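You operate a simulated robot arm through the tools that you are given. There is no shell and no other tool.

You run a simulated robot arm. Do the job below in one go: nothing can be reset, and whatever is moved stays where it is left.

JOB
Swap the jet in the stand for the one on the card and flush it clean.
Fine: The old jet goes on the small mat. Lock the new one in, open the tap to pump and shut it after.

The check looks at the end state, three seconds after you hand in, the way a careful person would. Anything else that was tipped, shoved, dropped, spilled or broken makes it a failure.

ROBOT AND FRAMES
A 7-joint arm with a fingered hand, fixed in place. Base frame: the origin is on the floor under the middle of its stand, x ahead of it, y to its left, z up; the work surface is at about z = 78. Readings come in cm, degrees, newtons and seconds.
It reaches about 108.5 cm from its shoulder. Its first joint turns from -166.0 to 166.0 degrees. Payload 3.7 kg.
The tool frame sits at the grasp point between the pads (the TCP): z along the fingers, y along the line on which they close. The tips reach 2.5 cm beyond it. The gripper opens to 8.8 cm; its body begins 2.9 cm behind the TCP. The gripper is a hand of 5 fingers: y runs from the thumb to the fingers, the wrist lies at [-1.3, -10.6, -17.4] in the tool frame.
Orientation is told as [roll, pitch, yaw] about the base's x, y, z axes, in that order, counted from this pose: with the fingers straight down and the wrist toward the robot, the tool's x, y and z point along [0, 1, 0], [1, 0, 0] and [0, 0, -1] of the base frame.

CONTROLS
- The arm moves only by the tool drive_tool. Its argument "motion" is a list of rows, each a list of 6 numbers: the shift along the tool's x, y, z in units of 40 mm (1.0 is 40 mm), then the turn, a rotation vector about the tool's x, y, z in units of 4 degrees (1.0 is 4 degrees). In form: [[x, y, z, wx, wy, wz], ...]. A call has 1 to 20 rows; each row shifts and turns the commanded pose from where the row before left it, along the tool's axes as they then stand. A call with a number of a shift or a turn outside -1 to 1 is refused whole. Rows are played at 5 a second. More than 5 cm and 8.6 degrees between two rows, and nothing of the call is played. Where a pose cannot be reached the arm comes as near as it can. A force on the tool above 60 N (or 10 N above the force at the start of the call, whichever is more), or a blocked arm, ends the call early, and 0.2 s more pass. In this call time passes only in rows, and 0.2 s behind the last. The reply holds the time, the measured pose of the TCP, the force on the tool along the base axes, the opening and the grip force, in the units named above and with some noise, with the torque about the TCP (base axes, N m) and any sound that the robot's microphone picked up.
- Cameras (640 x 400 px; columns grow to the right, rows downward): "scene" is fixed at [21.95, 65.01, 154.36]; the picture's right is [-0.42, -0.91, 0.00], its down [-0.84, 0.39, -0.38] and it looks along [0.34, -0.16, -0.93] (base axes); focal length 256 px, centre (320, 200). "wrist" rides on the gripper at [5.9, -7.9, -10.5] in the tool frame; the picture's right is [-0.73, 0.32, -0.61], its down [-0.62, -0.68, 0.38] and it looks along [-0.29, 0.66, 0.70] (tool axes); focal length 234 px, centre (320, 200). There is no depth. A picture from a camera that has moved, and an enlarged one, comes with that camera's place and axes in the base frame and with its lens.
- snapshot(camera): a new picture of that camera. The clock stands still meanwhile.
- set_fingers(index, middle, ring, little, thumb_bend, thumb_turn): sets how far each is bent, from 0 (flat) to 100 (curled in); at 30 the hand is open as for a grip, at 70 the pads meet at the TCP. One left out holds its place. A second passes; each finger stops where it meets its share of the squeeze, and holds until it gets a number again. It is the only way to open and close the hand. It gives what a move gives, with no picture; readings hold the bend of each and the force on index, middle, ring, little, thumb and palm. thumb_turn goes from beside the hand (0) to across from the fingers (100), as for a grip.
- close_up(camera, box): a new picture of the part [left, top, right, bottom] of that camera's present view, enlarged. The clock stands still meanwhile.
- close_job(): hands the job in; it is judged then, once.

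Places have to be worked out from the pictures, the camera data and where the tool is seen. Open the gripper and draw the arm clear of the work before you hand the job in, unless the task says otherwise.

The tools are called after "Emit:" by a JSON object that holds its "op" and its "data". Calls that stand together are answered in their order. drive_tool: Moves the arm, as the interface text tells. Its arguments: {"type":"object","properties":{"motion":{"type":"array"}},"required":["motion"]} The other tools are called the same way: set_fingers (index, middle, ring, little, thumb_bend, thumb_turn) moves the fingers one by one; snapshot (camera) takes a picture; close_up (camera, box) takes an enlarged picture of a part of a camera's view; close_job () hands the job in.

At the start:

```text
t: 0.0
tool_pos: [45.91, 35.83, 118.44]
tool_rot: [0.0, 0.1, -0.1]
force: [0.8, -0.2, -0.5]
ft_torque: [-0.05, -0.01, 0.03]
grip_width: 8.75
grip_force: 0.0
shape: jaw
bend: [30.0, 30.0, 30.0, 30.0, 30.0, 98.0]
finger forces: [0.1, 0.0, 0.1, 0.1, 0.0, 0.1]
```

scene: 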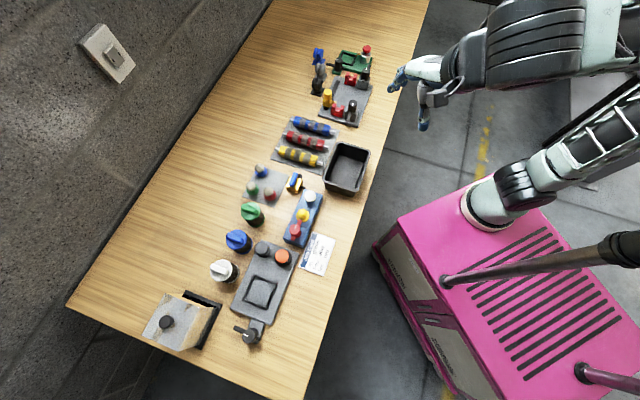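
wrist: 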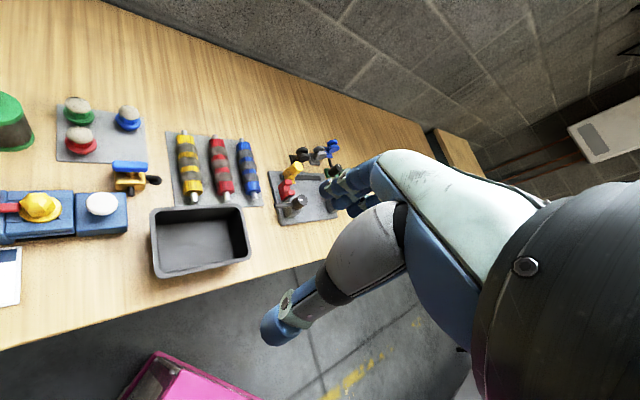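

The first pictures show a bench with many items; I need to identify the stand, the card, the jets, mat and tap. I take close-ups of the scene camera.

Emit:
{"op": "close_up", "data": {"camera": "scene", "box": [270, 30, 390, 130]}}

Emit:
{"op": "close_up", "data": {"camera": "scene", "box": [230, 110, 380, 210]}}

Emit:
{"op": "close_up", "data": {"camera": "scene", "box": [200, 180, 350, 280]}}

Emit:
{"op": "close_up", "data": {"camera": "scene", "box": [130, 240, 310, 360]}}

Emit:
{"op": "close_up", "data": {"camera": "scene", "box": [290, 225, 350, 285]}}

```text
4.00 times, centred on (330, 80) of scene
camera zoom: at [21.95, 65.01, 154.36], right [-0.42, -0.91, 0.0], down [-0.84, 0.39, -0.38], along [0.34, -0.16, -0.93], focal length 1022 px, centre (280, 680)
```

zoom: 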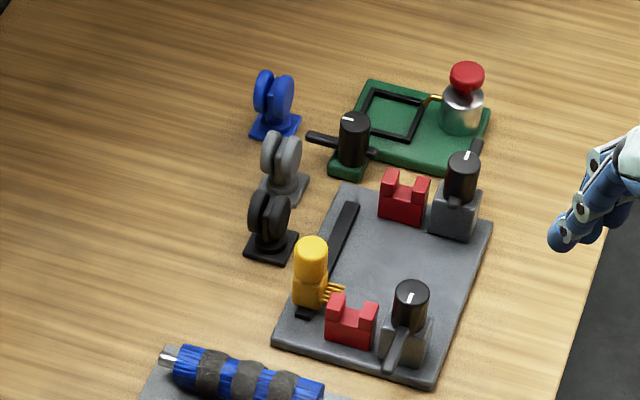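

```text
4.00 times, centred on (305, 160) of scene
camera zoom: at [21.95, 65.01, 154.36], right [-0.42, -0.91, 0.0], down [-0.84, 0.39, -0.38], along [0.34, -0.16, -0.93], focal length 1022 px, centre (380, 360)
```

zoom: 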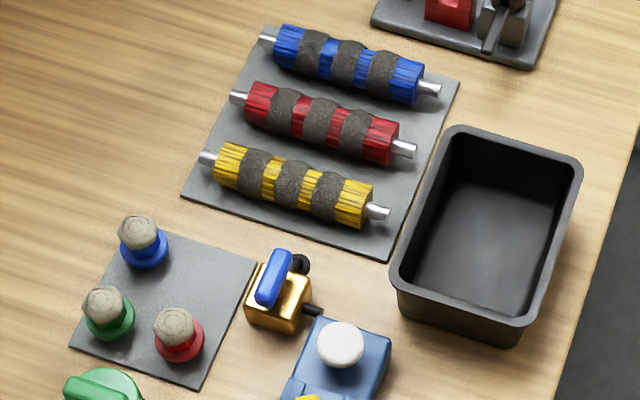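

```text
4.00 times, centred on (275, 230) of scene
camera zoom: at [21.95, 65.01, 154.36], right [-0.42, -0.91, 0.0], down [-0.84, 0.39, -0.38], along [0.34, -0.16, -0.93], focal length 1022 px, centre (500, 80)
```

zoom: 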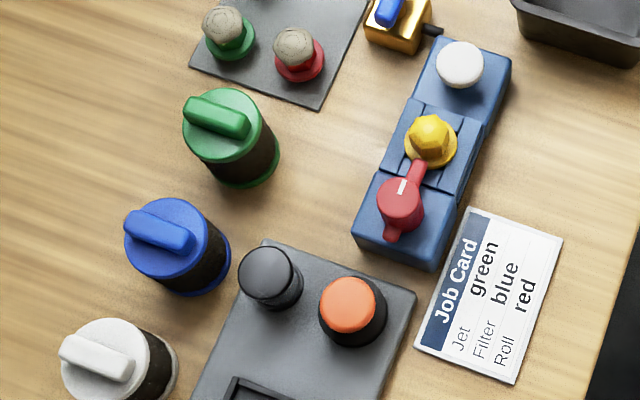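

```text
3.33 times, centred on (220, 300) of scene
camera zoom: at [21.95, 65.01, 154.36], right [-0.42, -0.91, 0.0], down [-0.84, 0.39, -0.38], along [0.34, -0.16, -0.93], focal length 852 px, centre (653, -133)
```

zoom: 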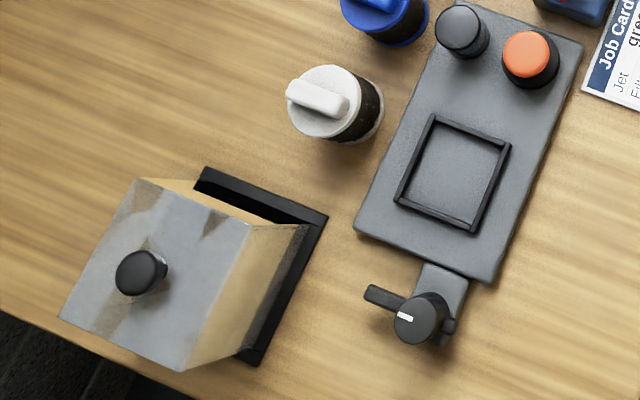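

```text
6.67 times, centred on (320, 255) of scene
camera zoom: at [21.95, 65.01, 154.36], right [-0.42, -0.91, 0.0], down [-0.84, 0.39, -0.38], along [0.34, -0.16, -0.93], focal length 1704 px, centre (320, -167)
```

zoom: 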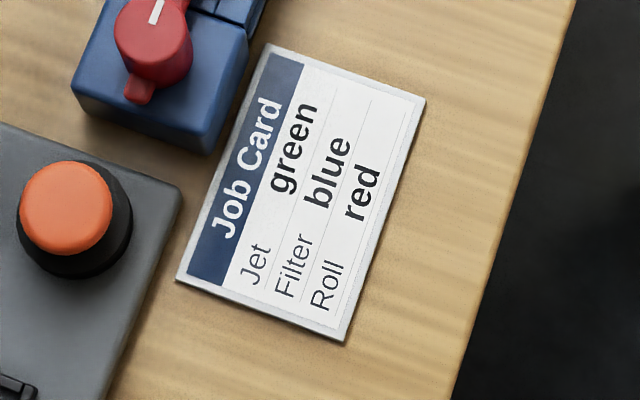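

The card calls for the green jet. The blue stand holds a yellow jet, with a red lever beside it and a white pump button. The gold block with a blue lever looks like the tap, and the grey mat with three jets looks like the small mat. I estimate the stand near (46,59), so I move the wrist camera over for a nearer view.

Emit:
{"op": "drive_tool", "data": {"motion": [[0.8, -0.55, 0.3, 0, 0, 0], [0.8, -0.55, 0.3, 0, 0, 0], [0.8, -0.55, 0.3, 0, 0, 0], [0.8, -0.55, 0.3, 0, 0, 0], [0.8, -0.55, 0.3, 0, 0, 0], [0.8, -0.55, 0.3, 0, 0, 0], [0.8, -0.55, 0.3, 0, 0, 0], [0.8, -0.55, 0.3, 0, 0, 0]]}}

Emit:
{"op": "snapshot", "data": {"camera": "wrist"}}

Emit:
{"op": "snapshot", "data": {"camera": "scene"}}

```text
t: 1.8
tool_pos: [28.5, 61.3, 108.85]
tool_rot: [-0.1, 0.0, -0.1]
force: [0.9, -0.1, 0.4]
ft_torque: [-0.01, 0.02, -0.03]
grip_width: 8.76
grip_force: 0.1
shape: jaw
bend: [30.0, 30.0, 30.0, 30.0, 30.0, 98.0]
finger forces: [0.1, 0.1, 0.0, 0.0, 0.0, 0.1]
```

```text
taken
camera wrist: at [20.65, 67.18, 119.34], right [0.32, -0.73, 0.61], down [-0.68, -0.62, -0.38], along [0.66, -0.29, -0.7], focal length 234 px, centre (320, 200)
```

wrist: 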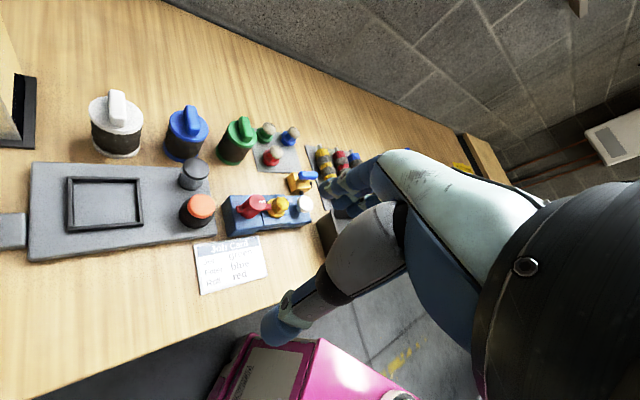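

```text
taken
```

scene: 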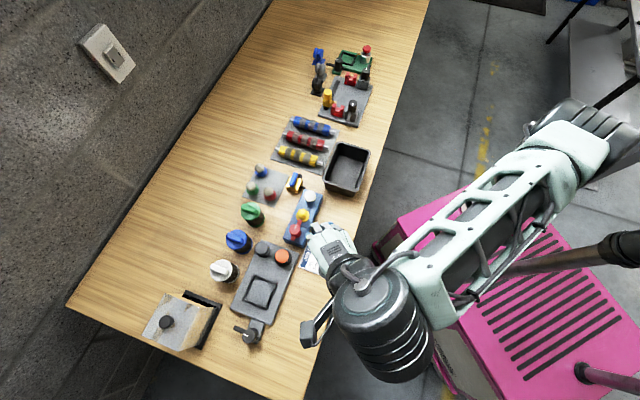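

The wrist camera now sees the stand, mat, tap and card; I enlarge that part from both cameras for detail.

Emit:
{"op": "close_up", "data": {"camera": "wrist", "box": [210, 110, 340, 250]}}

Emit:
{"op": "close_up", "data": {"camera": "scene", "box": [240, 155, 330, 255]}}

Emit:
{"op": "close_up", "data": {"camera": "scene", "box": [280, 165, 320, 205]}}

Emit:
{"op": "close_up", "data": {"camera": "wrist", "box": [220, 180, 320, 240]}}

```text
2.86 times, centred on (275, 180) of wrist
camera zoom: at [20.65, 67.18, 119.34], right [0.32, -0.73, 0.61], down [-0.68, -0.62, -0.38], along [0.66, -0.29, -0.7], focal length 669 px, centre (449, 257)
```

zoom: 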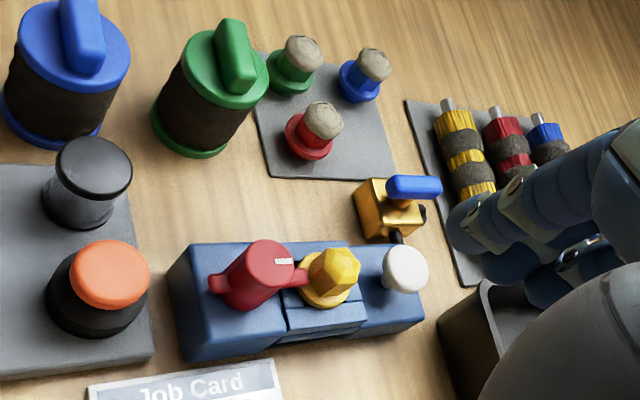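

```text
4.00 times, centred on (285, 205) of scene
camera zoom: at [21.95, 65.01, 154.36], right [-0.42, -0.91, 0.0], down [-0.84, 0.39, -0.38], along [0.34, -0.16, -0.93], focal length 1022 px, centre (460, 180)
```

zoom: 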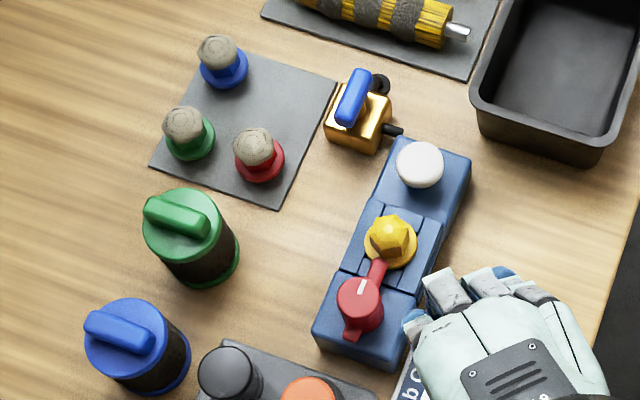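

```text
10.00 times, centred on (300, 185) of scene
camera zoom: at [21.95, 65.01, 154.36], right [-0.42, -0.91, 0.0], down [-0.84, 0.39, -0.38], along [0.34, -0.16, -0.93], focal length 2556 px, centre (520, 350)
```

zoom: 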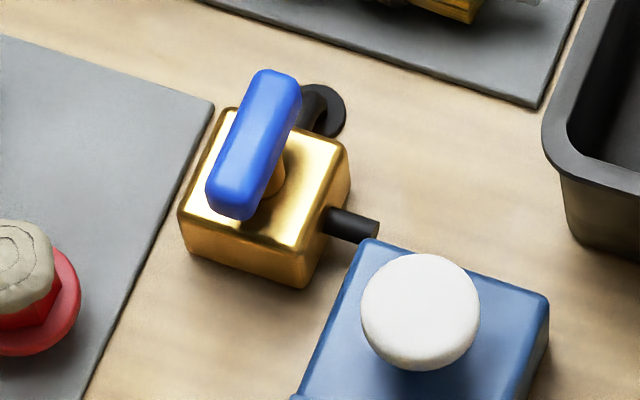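

```text
6.40 times, centred on (270, 210) of wrist
camera zoom: at [20.65, 67.18, 119.34], right [0.32, -0.73, 0.61], down [-0.68, -0.62, -0.38], along [0.66, -0.29, -0.7], focal length 1499 px, centre (640, 136)
```

zoom: 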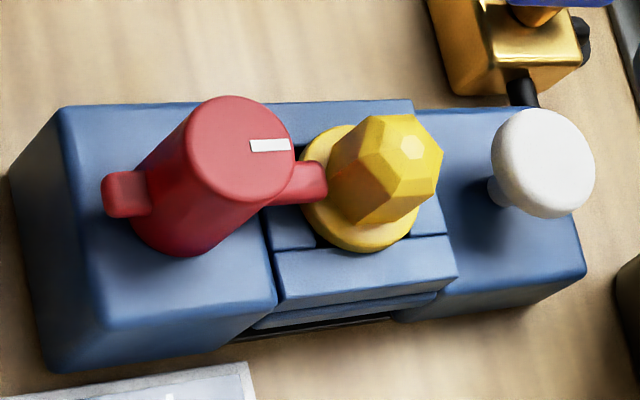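

By triangulation I put the red knob top at about (42.0, 63.3, 87), the jet at about (46.1, 59.2, 86.5) and the pump button at about (50.4, 55.2, 84.6). The stand axis runs at 45°, so I turn the hand 46° and move well above the stand for a near view.

Emit:
{"op": "drive_tool", "data": {"motion": [[0, 0, 0, 0, 0, -0.9583], [0, 0, 0, 0, 0, -0.9583], [0, 0, 0, 0, 0, -0.9583], [0, 0, 0, 0, 0, -0.9583], [0, 0, 0, 0, 0, -0.9583], [0, 0, 0, 0, 0, -0.9583], [0, 0, 0, 0, 0, -0.9583], [0, 0, 0, 0, 0, -0.9583], [0, 0, 0, 0, 0, -0.9583], [0, 0, 0, 0, 0, -0.9583], [0, 0, 0, 0, 0, -0.9583], [0, 0, 0, 0, 0, -0.9583], [-0.59, 0.451, 0.367, 0, 0, 0], [-0.59, 0.451, 0.367, 0, 0, 0], [-0.59, 0.451, 0.367, 0, 0, 0], [-0.59, 0.451, 0.367, 0, 0, 0], [-0.59, 0.451, 0.367, 0, 0, 0], [-0.59, 0.451, 0.367, 0, 0, 0]]}}

Emit:
{"op": "snapshot", "data": {"camera": "wrist"}}

Emit:
{"op": "snapshot", "data": {"camera": "scene"}}

```text
t: 5.6
tool_pos: [46.06, 59.53, 100.19]
tool_rot: [0.0, 0.0, 46.0]
force: [0.0, 0.7, 0.3]
ft_torque: [0.01, -0.02, -0.03]
grip_width: 8.77
grip_force: 0.0
shape: jaw
bend: [30.0, 30.0, 30.0, 30.0, 30.0, 98.0]
finger forces: [0.1, 0.0, 0.1, 0.1, 0.1, 0.1]
```

```text
taken
camera wrist: at [36.31, 57.86, 110.54], right [0.75, -0.27, 0.61], down [-0.03, -0.92, -0.38], along [0.67, 0.27, -0.7], focal length 234 px, centre (320, 200)
```

wrist: 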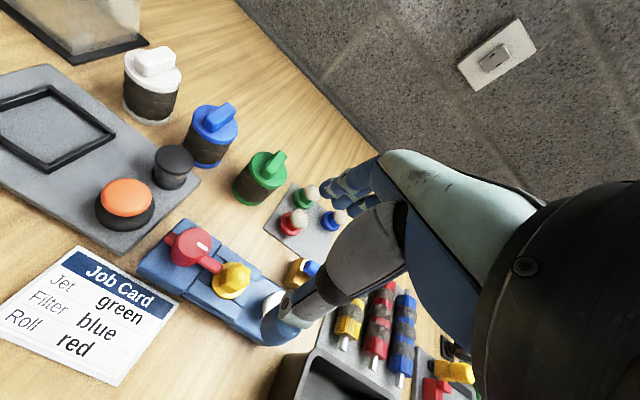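

```text
taken
```

scene: 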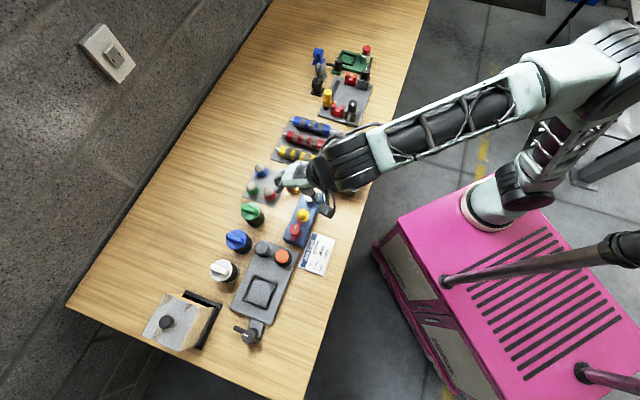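

The hand is now above the stand with the jet visible left of the thumb. I take enlarged views of the stand and the hand to pin down positions.

Emit:
{"op": "close_up", "data": {"camera": "wrist", "box": [130, 210, 290, 350]}}

Emit:
{"op": "close_up", "data": {"camera": "wrist", "box": [230, 140, 430, 350]}}

Emit:
{"op": "close_up", "data": {"camera": "scene", "box": [240, 150, 350, 250]}}

```text
2.86 times, centred on (210, 280) of wrist
camera zoom: at [36.31, 57.86, 110.54], right [0.75, -0.27, 0.61], down [-0.03, -0.92, -0.38], along [0.67, 0.27, -0.7], focal length 669 px, centre (634, -29)
```

zoom: 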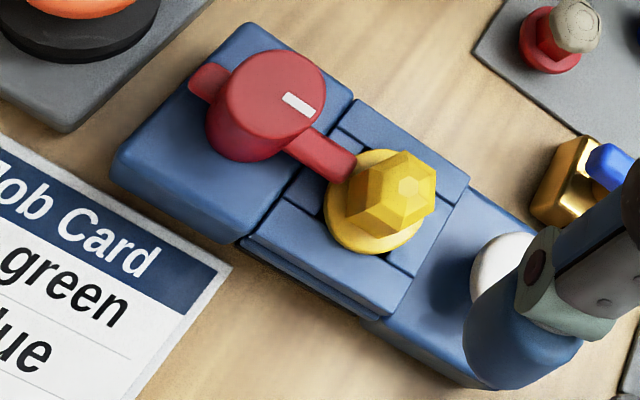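

```text
1.90 times, centred on (330, 245) of wrist
camera zoom: at [36.31, 57.86, 110.54], right [0.75, -0.27, 0.61], down [-0.03, -0.92, -0.38], along [0.67, 0.27, -0.7], focal length 446 px, centre (301, 114)
```

zoom: 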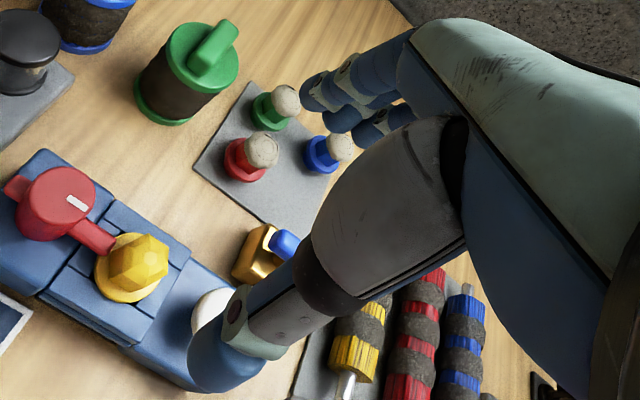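

```text
4.00 times, centred on (295, 200) of scene
camera zoom: at [21.95, 65.01, 154.36], right [-0.42, -0.91, 0.0], down [-0.84, 0.39, -0.38], along [0.34, -0.16, -0.93], focal length 1022 px, centre (420, 200)
```

zoom: 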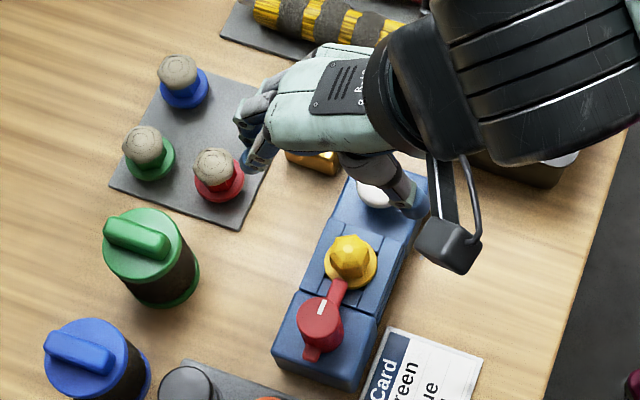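

From this view I refine the jet to (46.0, 59.3) with its top near z=86.5, and the knob to (41.8, 63.3) with its top near z=87. The red arm reaches over the jet's flange. Before touching anything I curl the ring and little fingers up here to learn the hand's shape.

Emit:
{"op": "set_fingers", "data": {"ring": 100, "little": 100}}

Emit:
{"op": "close_up", "data": {"camera": "wrist", "box": [230, 130, 430, 350]}}

Emit:
{"op": "close_up", "data": {"camera": "scene", "box": [260, 140, 360, 230]}}

```text
t: 6.6
tool_pos: [45.89, 59.43, 100.06]
tool_rot: [0.0, 0.0, 46.0]
force: [-0.4, -0.2, -0.1]
ft_torque: [0.02, 0.02, 0.01]
grip_width: 8.44
grip_force: 0.1
shape: fingers
bend: [30.0, 30.0, 100.0, 100.0, 30.0, 98.0]
finger forces: [0.0, 0.0, 0.0, 0.0, 0.1, 0.1]
```

```text
1.82 times, centred on (330, 240) of wrist
camera zoom: at [36.3, 57.87, 110.54], right [0.75, -0.27, 0.61], down [-0.03, -0.92, -0.38], along [0.67, 0.27, -0.7], focal length 426 px, centre (302, 127)
```

zoom: 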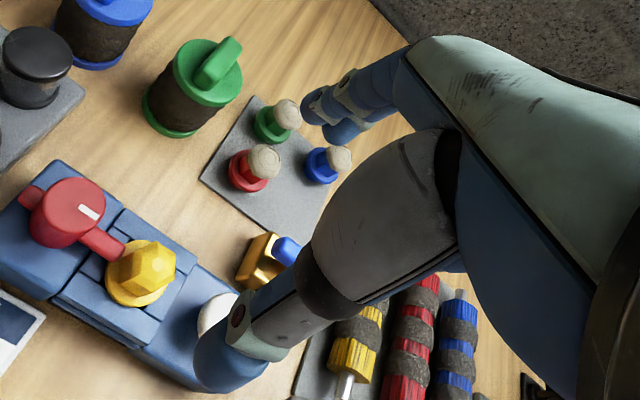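

```text
4.44 times, centred on (310, 185) of scene
camera zoom: at [21.95, 65.01, 154.36], right [-0.42, -0.91, 0.0], down [-0.84, 0.39, -0.38], along [0.34, -0.16, -0.93], focal length 1136 px, centre (364, 267)
```

zoom: 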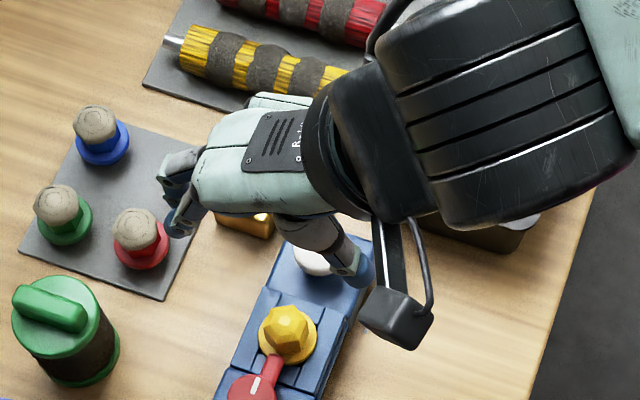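

The index finger is nearest the camera, the thumb opposes index and middle about the TCP, and ring and little curl out of the way. I move to above the red knob at z≈93 and look again before lowering.

Emit:
{"op": "drive_tool", "data": {"motion": [[0.468, -0.012, 0.5, 0, 0, 0], [0.468, -0.012, 0.5, 0, 0, 0], [0.468, -0.012, 0.5, 0, 0, 0], [0, 0, 0.2, 0, 0, 0]]}}

Emit:
{"op": "snapshot", "data": {"camera": "wrist"}}

Emit:
{"op": "close_up", "data": {"camera": "scene", "box": [250, 150, 370, 260]}}

```text
t: 7.6
tool_pos: [41.81, 63.18, 93.24]
tool_rot: [0.0, -0.1, 46.0]
force: [0.2, 0.2, 0.7]
ft_torque: [-0.03, -0.02, 0.01]
grip_width: 8.46
grip_force: 0.1
shape: fingers
bend: [30.0, 30.0, 100.0, 100.0, 30.0, 98.0]
finger forces: [0.0, 0.0, 0.0, 0.0, 0.0, 0.0]
```

```text
taken
camera wrist: at [32.12, 61.7, 103.74], right [0.75, -0.27, 0.61], down [-0.03, -0.92, -0.38], along [0.67, 0.27, -0.7], focal length 234 px, centre (320, 200)
```

wrist: 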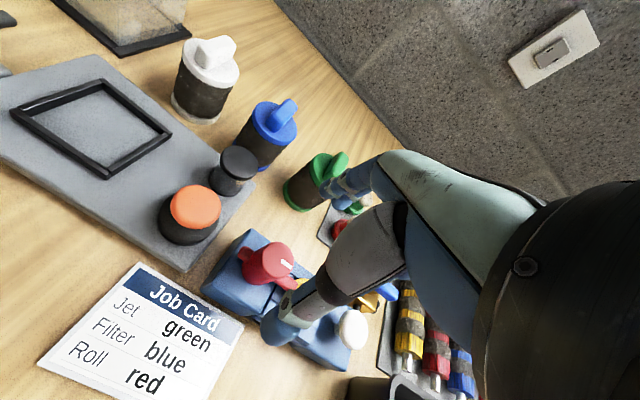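

```text
3.64 times, centred on (310, 205) of scene
camera zoom: at [21.95, 65.01, 154.36], right [-0.42, -0.91, 0.0], down [-0.84, 0.39, -0.38], along [0.34, -0.16, -0.93], focal length 929 px, centre (356, 182)
```

zoom: 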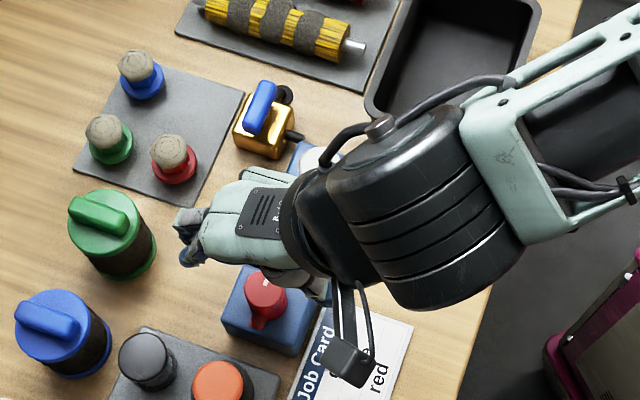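

I check the knob's place relative to the TCP from this nearer view.

Emit:
{"op": "close_up", "data": {"camera": "wrist", "box": [190, 215, 350, 355]}}

```text
2.86 times, centred on (270, 285) of wrist
camera zoom: at [32.12, 61.7, 103.74], right [0.75, -0.27, 0.61], down [-0.03, -0.92, -0.38], along [0.67, 0.27, -0.7], focal length 669 px, centre (463, -43)
```

zoom: 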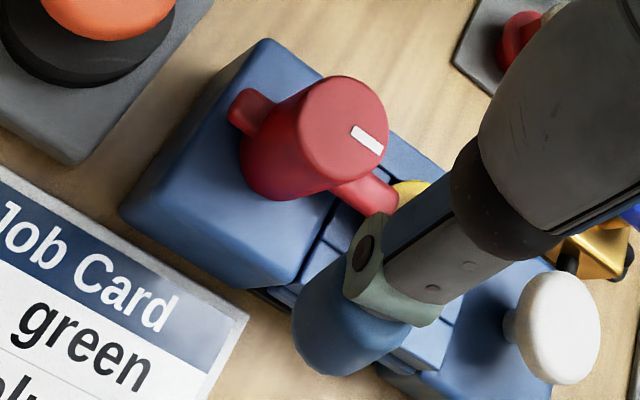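

The view confirms the knob top at (41.8, 63.25), about 2.5 cm across. I lower in small steps to TCP z≈87.3, with thumb and fingers on either side of the knob, square to the lever arm.

Emit:
{"op": "drive_tool", "data": {"motion": [[0, 0, 0.5, 0, 0, 0], [0, 0, 0.4, 0, 0, 0], [0, 0, 0.3, 0, 0, 0], [0, 0, 0.28, 0, 0, 0]]}}

Emit:
{"op": "close_up", "data": {"camera": "wrist", "box": [220, 160, 420, 320]}}

Emit:
{"op": "close_up", "data": {"camera": "scene", "box": [250, 150, 370, 260]}}

```text
t: 8.6
tool_pos: [41.97, 63.1, 87.5]
tool_rot: [0.0, 0.1, 45.9]
force: [-0.3, 0.4, 0.1]
ft_torque: [-0.01, -0.02, -0.03]
grip_width: 8.45
grip_force: 0.0
shape: fingers
bend: [30.0, 30.0, 100.0, 100.0, 30.0, 98.0]
finger forces: [0.0, 0.0, 0.0, 0.0, 0.1, 0.0]
```

```text
2.50 times, centred on (320, 240) of wrist
camera zoom: at [32.13, 61.62, 97.89], right [0.75, -0.27, 0.61], down [-0.03, -0.92, -0.38], along [0.67, 0.27, -0.7], focal length 585 px, centre (320, 100)
```

zoom: 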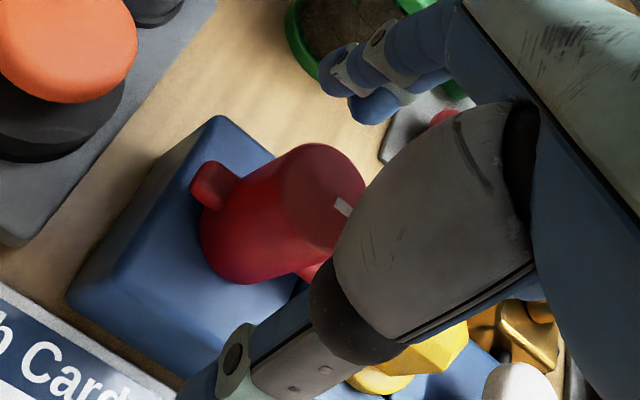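

```text
3.64 times, centred on (310, 205) of scene
camera zoom: at [21.95, 65.01, 154.36], right [-0.42, -0.91, 0.0], down [-0.84, 0.39, -0.38], along [0.34, -0.16, -0.93], focal length 929 px, centre (356, 182)
```

zoom: 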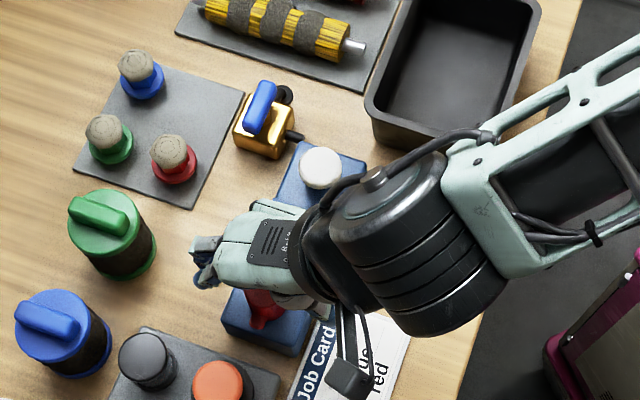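

No contact so far, and the knob sits centred between thumb and fingers. I close thumb, index and middle partway first to see that contact comes evenly.

Emit:
{"op": "set_fingers", "data": {"index": 56, "middle": 56, "thumb_bend": 56}}

Emit:
{"op": "close_up", "data": {"camera": "wrist", "box": [220, 160, 420, 320]}}

```text
t: 9.6
tool_pos: [41.73, 63.25, 87.48]
tool_rot: [0.0, 0.0, 45.9]
force: [0.1, 0.3, 0.0]
ft_torque: [0.02, 0.01, 0.01]
grip_width: 2.95
grip_force: 0.4
shape: fingers
bend: [55.0, 56.0, 100.0, 100.0, 56.0, 98.0]
finger forces: [0.3, 0.1, 0.1, 0.0, 0.0, 0.0]
```

```text
2.50 times, centred on (320, 240) of wrist
camera zoom: at [32.12, 61.62, 97.92], right [0.75, -0.27, 0.61], down [-0.03, -0.92, -0.38], along [0.67, 0.27, -0.7], focal length 585 px, centre (320, 100)
```

zoom: 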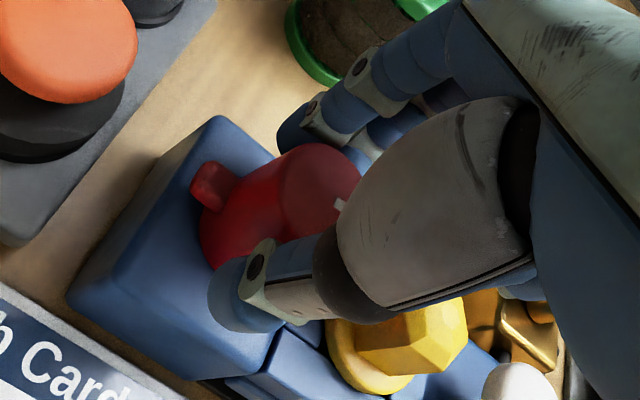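

The index just touches the knob at about 55. I now squeeze a bit further to grip it.

Emit:
{"op": "set_fingers", "data": {"index": 66, "middle": 66, "thumb_bend": 66}}

Emit:
{"op": "close_up", "data": {"camera": "wrist", "box": [220, 160, 420, 320]}}

```text
t: 10.6
tool_pos: [41.92, 63.19, 87.36]
tool_rot: [0.0, 0.0, 45.9]
force: [6.0, 5.4, -0.1]
ft_torque: [0.14, -0.11, 0.0]
grip_width: 2.15
grip_force: 6.1
shape: fingers
bend: [58.0, 60.0, 100.0, 100.0, 62.0, 97.0]
finger forces: [5.2, 4.7, 0.1, 0.1, 2.7, 0.1]
```

```text
2.50 times, centred on (320, 240) of wrist
camera zoom: at [32.16, 61.63, 97.92], right [0.75, -0.27, 0.61], down [-0.03, -0.92, -0.38], along [0.67, 0.27, -0.7], focal length 585 px, centre (320, 100)
```

zoom: 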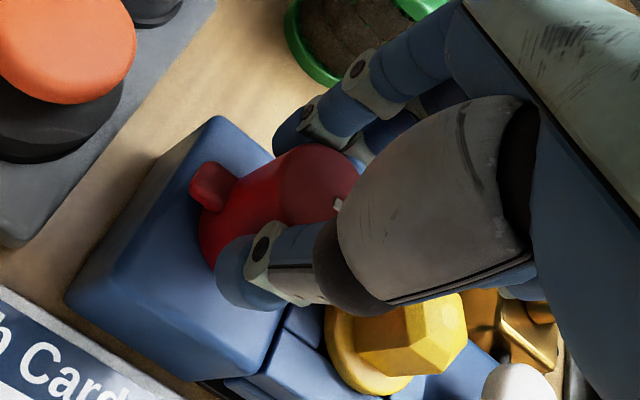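

The knob is held but fingers press harder than the thumb (net 8 N), so I shift 1.5 mm toward the fingers to balance. I then try a small 4° twist to feel which way the lever is free.

Emit:
{"op": "drive_tool", "data": {"motion": [[0, 0.035, 0, 0, 0, 0], [0, 0, 0, 0, 0, 0.5], [0, 0, 0, 0, 0, 0.5]]}}

```text
t: 11.4
tool_pos: [42.0, 63.19, 87.46]
tool_rot: [0.0, -0.1, 41.8]
force: [2.3, 4.6, 0.7]
ft_torque: [0.12, -0.03, 0.08]
grip_width: 2.17
grip_force: 6.3
shape: fingers
bend: [58.0, 61.0, 100.0, 100.0, 61.0, 98.0]
finger forces: [4.9, 4.1, 0.1, 0.0, 4.0, 0.0]
```

The twist toward smaller yaw met little torque (0.08 N m) and the forces balanced. I continue 8° more the same way and check whether the lever follows.

Emit:
{"op": "drive_tool", "data": {"motion": [[0, 0.02, 0, 0, 0, 0.7], [0, 0, 0, 0, 0, 0.7], [0, 0, 0, 0, 0, 0.6]]}}

Emit:
{"op": "close_up", "data": {"camera": "wrist", "box": [220, 160, 420, 320]}}

Emit:
{"op": "close_up", "data": {"camera": "scene", "box": [270, 190, 350, 260]}}

```text
t: 12.2
tool_pos: [42.11, 63.29, 87.3]
tool_rot: [0.0, 0.0, 33.8]
force: [-0.6, 3.7, 2.0]
ft_torque: [0.09, 0.02, 0.14]
grip_width: 2.17
grip_force: 6.1
shape: fingers
bend: [59.0, 61.0, 100.0, 100.0, 60.0, 98.0]
finger forces: [4.9, 2.7, 0.0, 0.0, 4.6, 0.1]
```

```text
2.50 times, centred on (320, 240) of wrist
camera zoom: at [32.23, 63.8, 97.88], right [0.67, -0.42, 0.61], down [-0.22, -0.9, -0.38], along [0.71, 0.13, -0.7], focal length 585 px, centre (320, 100)
```

zoom: 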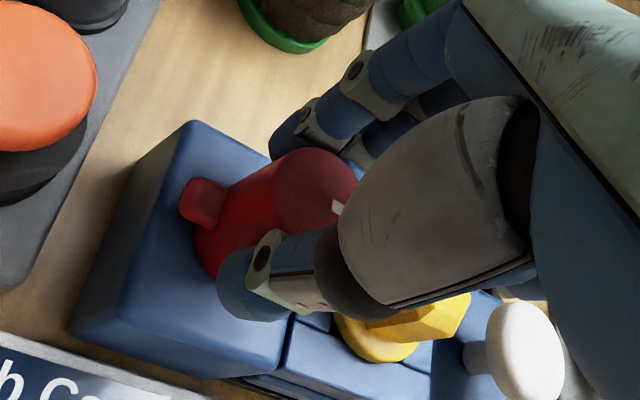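

```text
5.71 times, centred on (310, 225) of scene
camera zoom: at [21.95, 65.01, 154.36], right [-0.42, -0.91, 0.0], down [-0.84, 0.39, -0.38], along [0.34, -0.16, -0.93], focal length 1460 px, centre (377, 57)
```

zoom: 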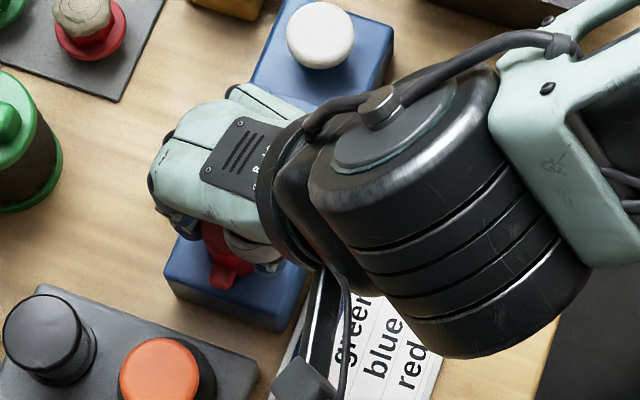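

Relative to the hand the tail turned by the same angle as the stand, so the knob did not follow: this direction seems blocked. I turn back and try the other way.

Emit:
{"op": "drive_tool", "data": {"motion": [[0, 0, 0, 0, 0, -0.8], [0, 0, 0, 0, 0, -0.8], [0, 0, 0, 0, 0, -0.8], [0, 0, 0, 0, 0, -0.8], [0, 0, 0, 0, 0, -0.8], [0, 0, 0, 0, 0, -0.8]]}}

Emit:
{"op": "close_up", "data": {"camera": "wrist", "box": [220, 160, 420, 320]}}

```text
t: 13.6
tool_pos: [42.02, 63.24, 87.39]
tool_rot: [0.0, 0.1, 53.3]
force: [4.9, 1.8, 1.7]
ft_torque: [0.0, -0.09, -0.05]
grip_width: 2.21
grip_force: 6.5
shape: fingers
bend: [59.0, 62.0, 100.0, 100.0, 61.0, 97.0]
finger forces: [4.5, 4.7, 0.0, 0.1, 4.1, 0.1]
```

```text
2.50 times, centred on (320, 240) of wrist
camera zoom: at [32.63, 60.49, 97.86], right [0.77, -0.18, 0.61], down [0.09, -0.92, -0.38], along [0.63, 0.35, -0.7], focal length 585 px, centre (320, 100)
```

zoom: 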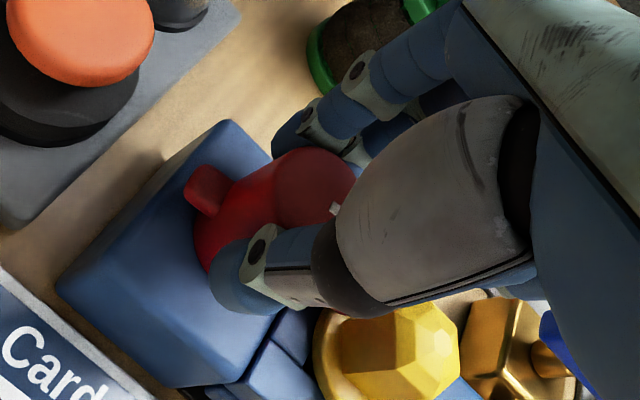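

The tail lagged less than the stand this time, with only 0.05 N m of torque, so the knob appears to follow in this direction. I continue 20° more.

Emit:
{"op": "drive_tool", "data": {"motion": [[0, 0, 0, 0, 0, -0.8], [0, 0, 0, 0, 0, -0.8], [0, 0, 0, 0, 0, -0.8], [0, 0, 0, 0, 0, -0.8], [0, 0, 0, 0, 0, -0.8], [0, 0, 0, 0, 0, -0.8]]}}

Emit:
{"op": "close_up", "data": {"camera": "wrist", "box": [220, 160, 420, 320]}}

Emit:
{"op": "close_up", "data": {"camera": "scene", "box": [250, 170, 360, 260]}}

```text
t: 15.0
tool_pos: [41.94, 63.31, 87.31]
tool_rot: [-0.1, -0.1, 72.4]
force: [3.9, 2.8, 3.7]
ft_torque: [0.1, -0.11, -0.03]
grip_width: 2.12
grip_force: 7.0
shape: fingers
bend: [59.0, 62.0, 100.0, 100.0, 61.0, 97.0]
finger forces: [4.5, 5.0, 0.0, 0.0, 3.9, 0.1]
```

```text
2.50 times, centred on (320, 240) of wrist
camera zoom: at [34.06, 57.53, 97.84], right [0.79, 0.09, 0.61], down [0.39, -0.84, -0.38], along [0.47, 0.54, -0.7], focal length 585 px, centre (320, 100)
```

zoom: 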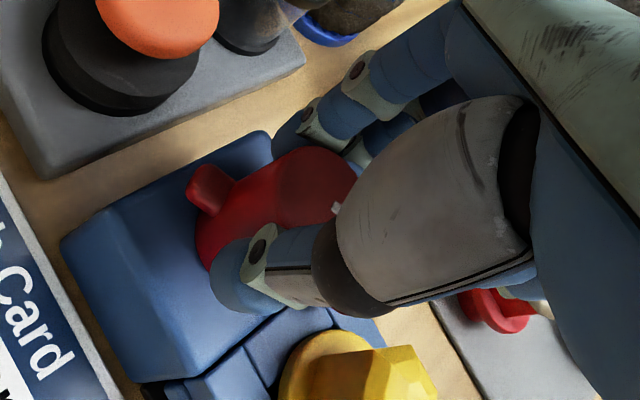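

```text
4.44 times, centred on (305, 215) of scene
camera zoom: at [21.95, 65.01, 154.36], right [-0.42, -0.91, 0.0], down [-0.84, 0.39, -0.38], along [0.34, -0.16, -0.93], focal length 1136 px, centre (387, 133)
```

zoom: 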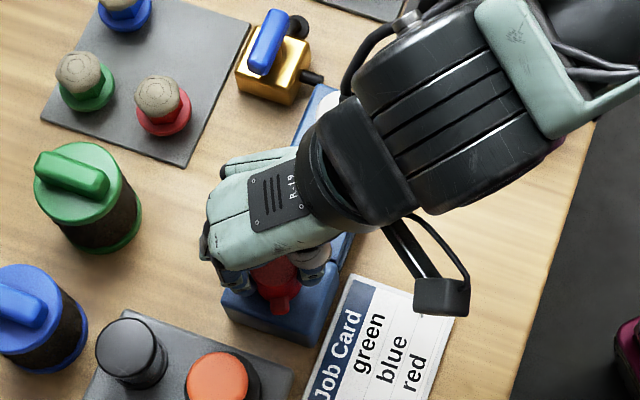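

The knob clearly follows the hand now (the tail stays fixed in the hand's view while the stand turns). I carry on another 24°.

Emit:
{"op": "drive_tool", "data": {"motion": [[0, 0, 0, 0, 0, -0.8], [0, 0, 0, 0, 0, -0.8], [0, 0, 0, 0, 0, -0.8], [0, 0, 0, 0, 0, -0.8], [0, 0, 0, 0, 0, -0.8], [0, 0, 0, 0, 0, -0.8], [0, 0, 0, 0, 0, -0.8]]}}

Emit:
{"op": "close_up", "data": {"camera": "wrist", "box": [220, 160, 420, 320]}}

Emit:
{"op": "close_up", "data": {"camera": "scene", "box": [250, 170, 360, 260]}}

```text
t: 16.6
tool_pos: [42.12, 63.4, 87.36]
tool_rot: [0.1, 0.0, 94.9]
force: [0.8, 1.7, -0.2]
ft_torque: [0.03, -0.05, -0.03]
grip_width: 2.16
grip_force: 5.9
shape: fingers
bend: [59.0, 63.0, 100.0, 100.0, 61.0, 96.0]
finger forces: [3.6, 3.6, 0.1, 0.0, 5.1, 0.0]
```

```text
2.50 times, centred on (320, 240) of wrist
camera zoom: at [36.9, 55.02, 97.87], right [0.7, 0.38, 0.61], down [0.68, -0.63, -0.38], along [0.23, 0.68, -0.7], focal length 585 px, centre (320, 100)
```

zoom: 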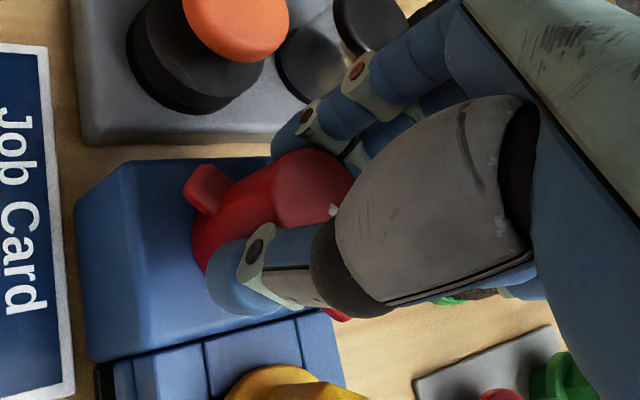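

```text
4.44 times, centred on (305, 215) of scene
camera zoom: at [21.95, 65.01, 154.36], right [-0.42, -0.91, 0.0], down [-0.84, 0.39, -0.38], along [0.34, -0.16, -0.93], focal length 1136 px, centre (387, 133)
```

zoom: 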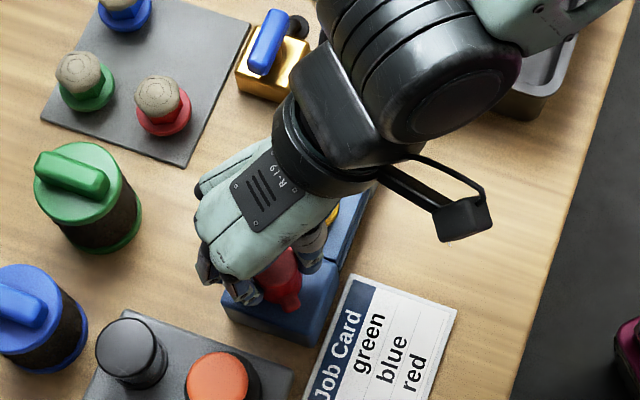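

The lever is following with low forces; it is now turned about 45°. I carry on another 24°.

Emit:
{"op": "drive_tool", "data": {"motion": [[0, 0, 0, 0, 0, -0.8], [0, 0, 0, 0, 0, -0.8], [0, 0, 0, 0, 0, -0.8], [0, 0, 0, 0, 0, -0.8], [0, 0, 0, 0, 0, -0.8], [0, 0, 0, 0, 0, -0.8], [0, 0, 0, 0, 0, -0.8]]}}

Emit:
{"op": "close_up", "data": {"camera": "wrist", "box": [220, 160, 420, 320]}}

Emit:
{"op": "close_up", "data": {"camera": "scene", "box": [250, 170, 360, 260]}}

```text
t: 18.2
tool_pos: [42.11, 63.36, 87.35]
tool_rot: [0.0, -0.1, 117.3]
force: [0.0, 2.1, 0.3]
ft_torque: [0.08, -0.04, -0.03]
grip_width: 2.11
grip_force: 6.3
shape: fingers
bend: [59.0, 62.0, 100.0, 100.0, 61.0, 97.0]
finger forces: [3.5, 3.8, 0.1, 0.0, 4.7, 0.0]
```

```text
2.50 times, centred on (320, 240) of wrist
camera zoom: at [40.42, 53.64, 97.87], right [0.5, 0.62, 0.61], down [0.87, -0.32, -0.38], along [-0.04, 0.72, -0.7], focal length 585 px, centre (320, 100)
```

zoom: 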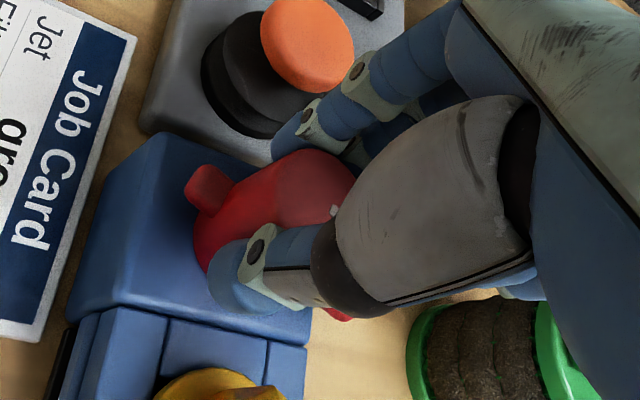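

```text
4.44 times, centred on (305, 215) of scene
camera zoom: at [21.95, 65.01, 154.36], right [-0.42, -0.91, 0.0], down [-0.84, 0.39, -0.38], along [0.34, -0.16, -0.93], focal length 1136 px, centre (387, 133)
```

zoom: 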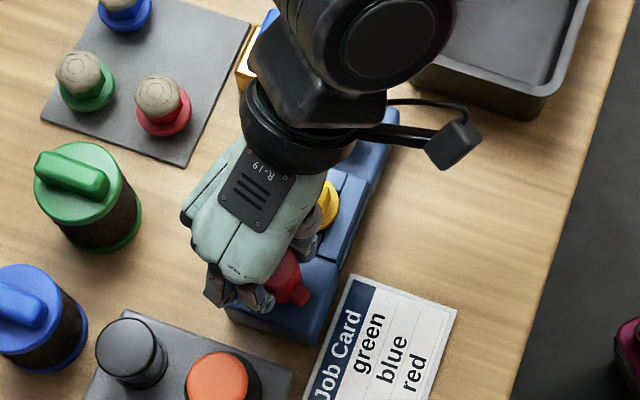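

Still smooth. I continue another 22° to bring the lever to about a quarter turn.

Emit:
{"op": "drive_tool", "data": {"motion": [[0, 0, 0, 0, 0, -0.8], [0, 0, 0, 0, 0, -0.8], [0, 0, 0, 0, 0, -0.8], [0, 0, 0, 0, 0, -0.8], [0, 0, 0, 0, 0, -0.8], [0, 0, 0, 0, 0, -0.8], [0, 0, 0, 0, 0, -0.8]]}}

Emit:
{"op": "close_up", "data": {"camera": "wrist", "box": [220, 160, 420, 320]}}

Emit:
{"op": "close_up", "data": {"camera": "scene", "box": [250, 170, 360, 260]}}

```text
t: 19.8
tool_pos: [42.12, 63.3, 87.28]
tool_rot: [-0.1, -0.1, 139.6]
force: [-1.1, 2.8, -1.6]
ft_torque: [0.06, 0.03, 0.0]
grip_width: 2.13
grip_force: 5.8
shape: fingers
bend: [59.0, 62.0, 100.0, 100.0, 61.0, 96.0]
finger forces: [4.3, 4.1, 0.1, 0.1, 4.0, 0.1]
```

```text
2.50 times, centred on (320, 240) of wrist
camera zoom: at [44.27, 53.75, 97.9], right [0.22, 0.76, 0.61], down [0.92, 0.03, -0.38], along [-0.31, 0.65, -0.7], focal length 585 px, centre (320, 100)
```

zoom: 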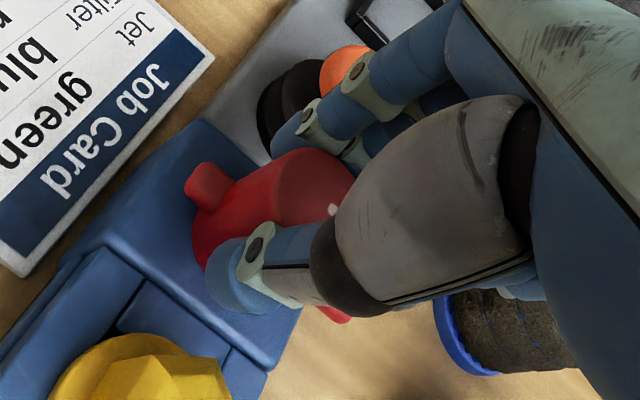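

```text
4.44 times, centred on (305, 215) of scene
camera zoom: at [21.95, 65.01, 154.36], right [-0.42, -0.91, 0.0], down [-0.84, 0.39, -0.38], along [0.34, -0.16, -0.93], focal length 1136 px, centre (387, 133)
```

zoom: 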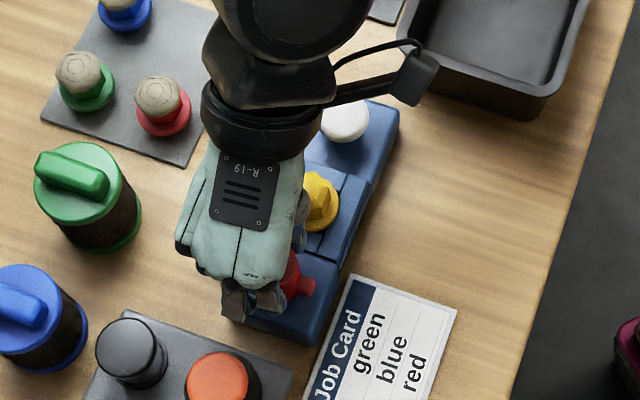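

The lever has turned about a quarter, with the tail now square to the stand. The thumb side faces the jet, so I open only slightly before lifting straight up.

Emit:
{"op": "set_fingers", "data": {"index": 50, "middle": 50, "thumb_bend": 51}}

Emit:
{"op": "drive_tool", "data": {"motion": [[0, 0, -0.3, 0, 0, 0], [0, 0, -0.5, 0, 0, 0], [0, 0, -0.7, 0, 0, 0], [0, 0, -0.8, 0, 0, 0], [0, 0, -0.8, 0, 0, 0]]}}

Emit:
{"op": "snapshot", "data": {"camera": "wrist"}}

Emit:
{"op": "close_up", "data": {"camera": "scene", "box": [250, 170, 360, 260]}}

```text
t: 20.8
tool_pos: [42.12, 63.38, 87.3]
tool_rot: [0.1, 0.0, 139.6]
force: [-0.6, 0.3, 0.2]
ft_torque: [-0.01, 0.0, -0.03]
grip_width: 4.01
grip_force: 0.1
shape: fingers
bend: [50.0, 50.0, 100.0, 100.0, 51.0, 97.0]
finger forces: [0.1, 0.0, 0.0, 0.0, 0.0, 0.0]
```

```text
t: 22.0
tool_pos: [42.11, 63.27, 99.76]
tool_rot: [0.0, -0.1, 139.5]
force: [0.5, 0.3, 0.1]
ft_torque: [0.02, 0.0, 0.02]
grip_width: 4.0
grip_force: 0.0
shape: fingers
bend: [50.0, 50.0, 100.0, 100.0, 51.0, 97.0]
finger forces: [0.1, 0.0, 0.0, 0.0, 0.0, 0.0]
```

```text
taken
camera wrist: at [44.22, 53.75, 110.25], right [0.23, 0.76, 0.61], down [0.92, 0.03, -0.38], along [-0.31, 0.65, -0.7], focal length 234 px, centre (320, 200)
```

wrist: 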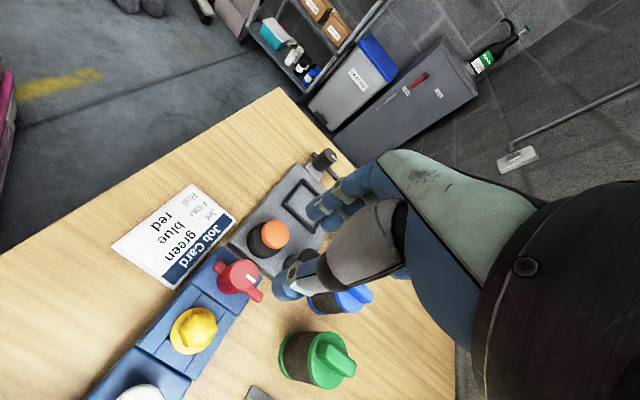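

```text
4.44 times, centred on (305, 215) of scene
camera zoom: at [21.95, 65.01, 154.36], right [-0.42, -0.91, 0.0], down [-0.84, 0.39, -0.38], along [0.34, -0.16, -0.93], focal length 1136 px, centre (387, 133)
```

zoom: 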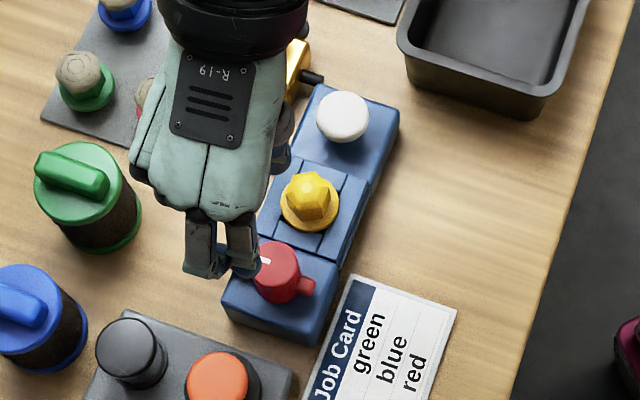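

The lever arm has swung clear of the jet by about 85°. I turn the hand back toward yaw 46 at this safe height.

Emit:
{"op": "drive_tool", "data": {"motion": [[0, 0, 0, 0, 0, 1], [0, 0, 0, 0, 0, 1], [0, 0, 0, 0, 0, 1], [0, 0, 0, 0, 0, 1], [0, 0, 0, 0, 0, 1], [0, 0, 0, 0, 0, 1], [0, 0, 0, 0, 0, 1], [0, 0, 0, 0, 0, 1], [0, 0, 0, 0, 0, 1], [0, 0, 0, 0, 0, 1], [0, 0, 0, 0, 0, 1], [0, 0, 0, 0, 0, 1], [0, 0, 0, 0, 0, 1], [0, 0, 0, 0, 0, 1], [0, 0, 0, 0, 0, 1], [0, 0, 0, 0, 0, 1], [0, 0, 0, 0, 0, 1], [0, 0, 0, 0, 0, 1], [0, 0, 0, 0, 0, 1], [0, 0, 0, 0, 0, 1]]}}

Emit:
{"op": "drive_tool", "data": {"motion": [[0, 0, 0, 0, 0, 1], [0, 0, 0, 0, 0, 1], [0, 0, 0, 0, 0, 1], [0, 0, 0, 0, 0, 0.375]]}}

Emit:
{"op": "snapshot", "data": {"camera": "wrist"}}

Emit:
{"op": "close_up", "data": {"camera": "scene", "box": [240, 160, 350, 260]}}

```text
t: 26.2
tool_pos: [42.09, 63.39, 99.9]
tool_rot: [0.0, 0.1, 59.6]
force: [0.1, -0.6, 0.4]
ft_torque: [0.08, -0.03, -0.03]
grip_width: 4.01
grip_force: 0.2
shape: fingers
bend: [50.0, 50.0, 100.0, 100.0, 51.0, 97.0]
finger forces: [0.0, 0.0, 0.0, 0.0, 0.1, 0.0]
```

```text
t: 27.2
tool_pos: [42.08, 63.28, 99.86]
tool_rot: [-0.1, 0.0, 46.0]
force: [-0.2, -0.4, 0.1]
ft_torque: [-0.03, 0.0, 0.01]
grip_width: 3.97
grip_force: 0.0
shape: fingers
bend: [50.0, 50.0, 100.0, 100.0, 51.0, 97.0]
finger forces: [0.0, 0.0, 0.0, 0.1, 0.1, 0.0]
```

```text
taken
camera wrist: at [32.39, 61.73, 110.28], right [0.75, -0.27, 0.61], down [-0.03, -0.92, -0.38], along [0.66, 0.27, -0.7], focal length 234 px, centre (320, 200)
```

wrist: 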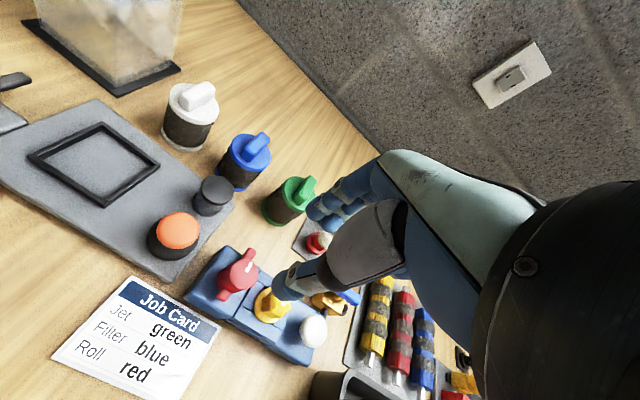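

```text
4.00 times, centred on (295, 210) of scene
camera zoom: at [21.95, 65.01, 154.36], right [-0.42, -0.91, 0.0], down [-0.84, 0.39, -0.38], along [0.34, -0.16, -0.93], focal length 1022 px, centre (420, 160)
```

zoom: 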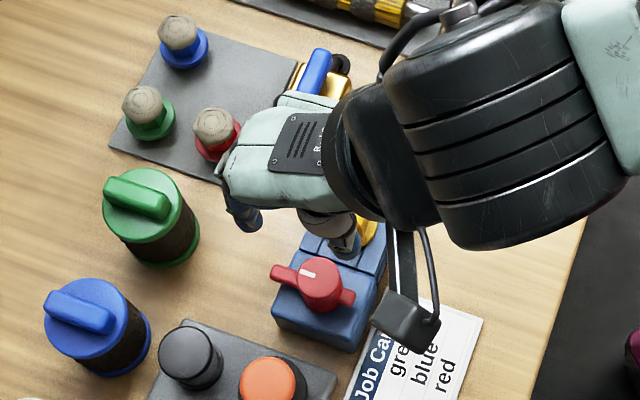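

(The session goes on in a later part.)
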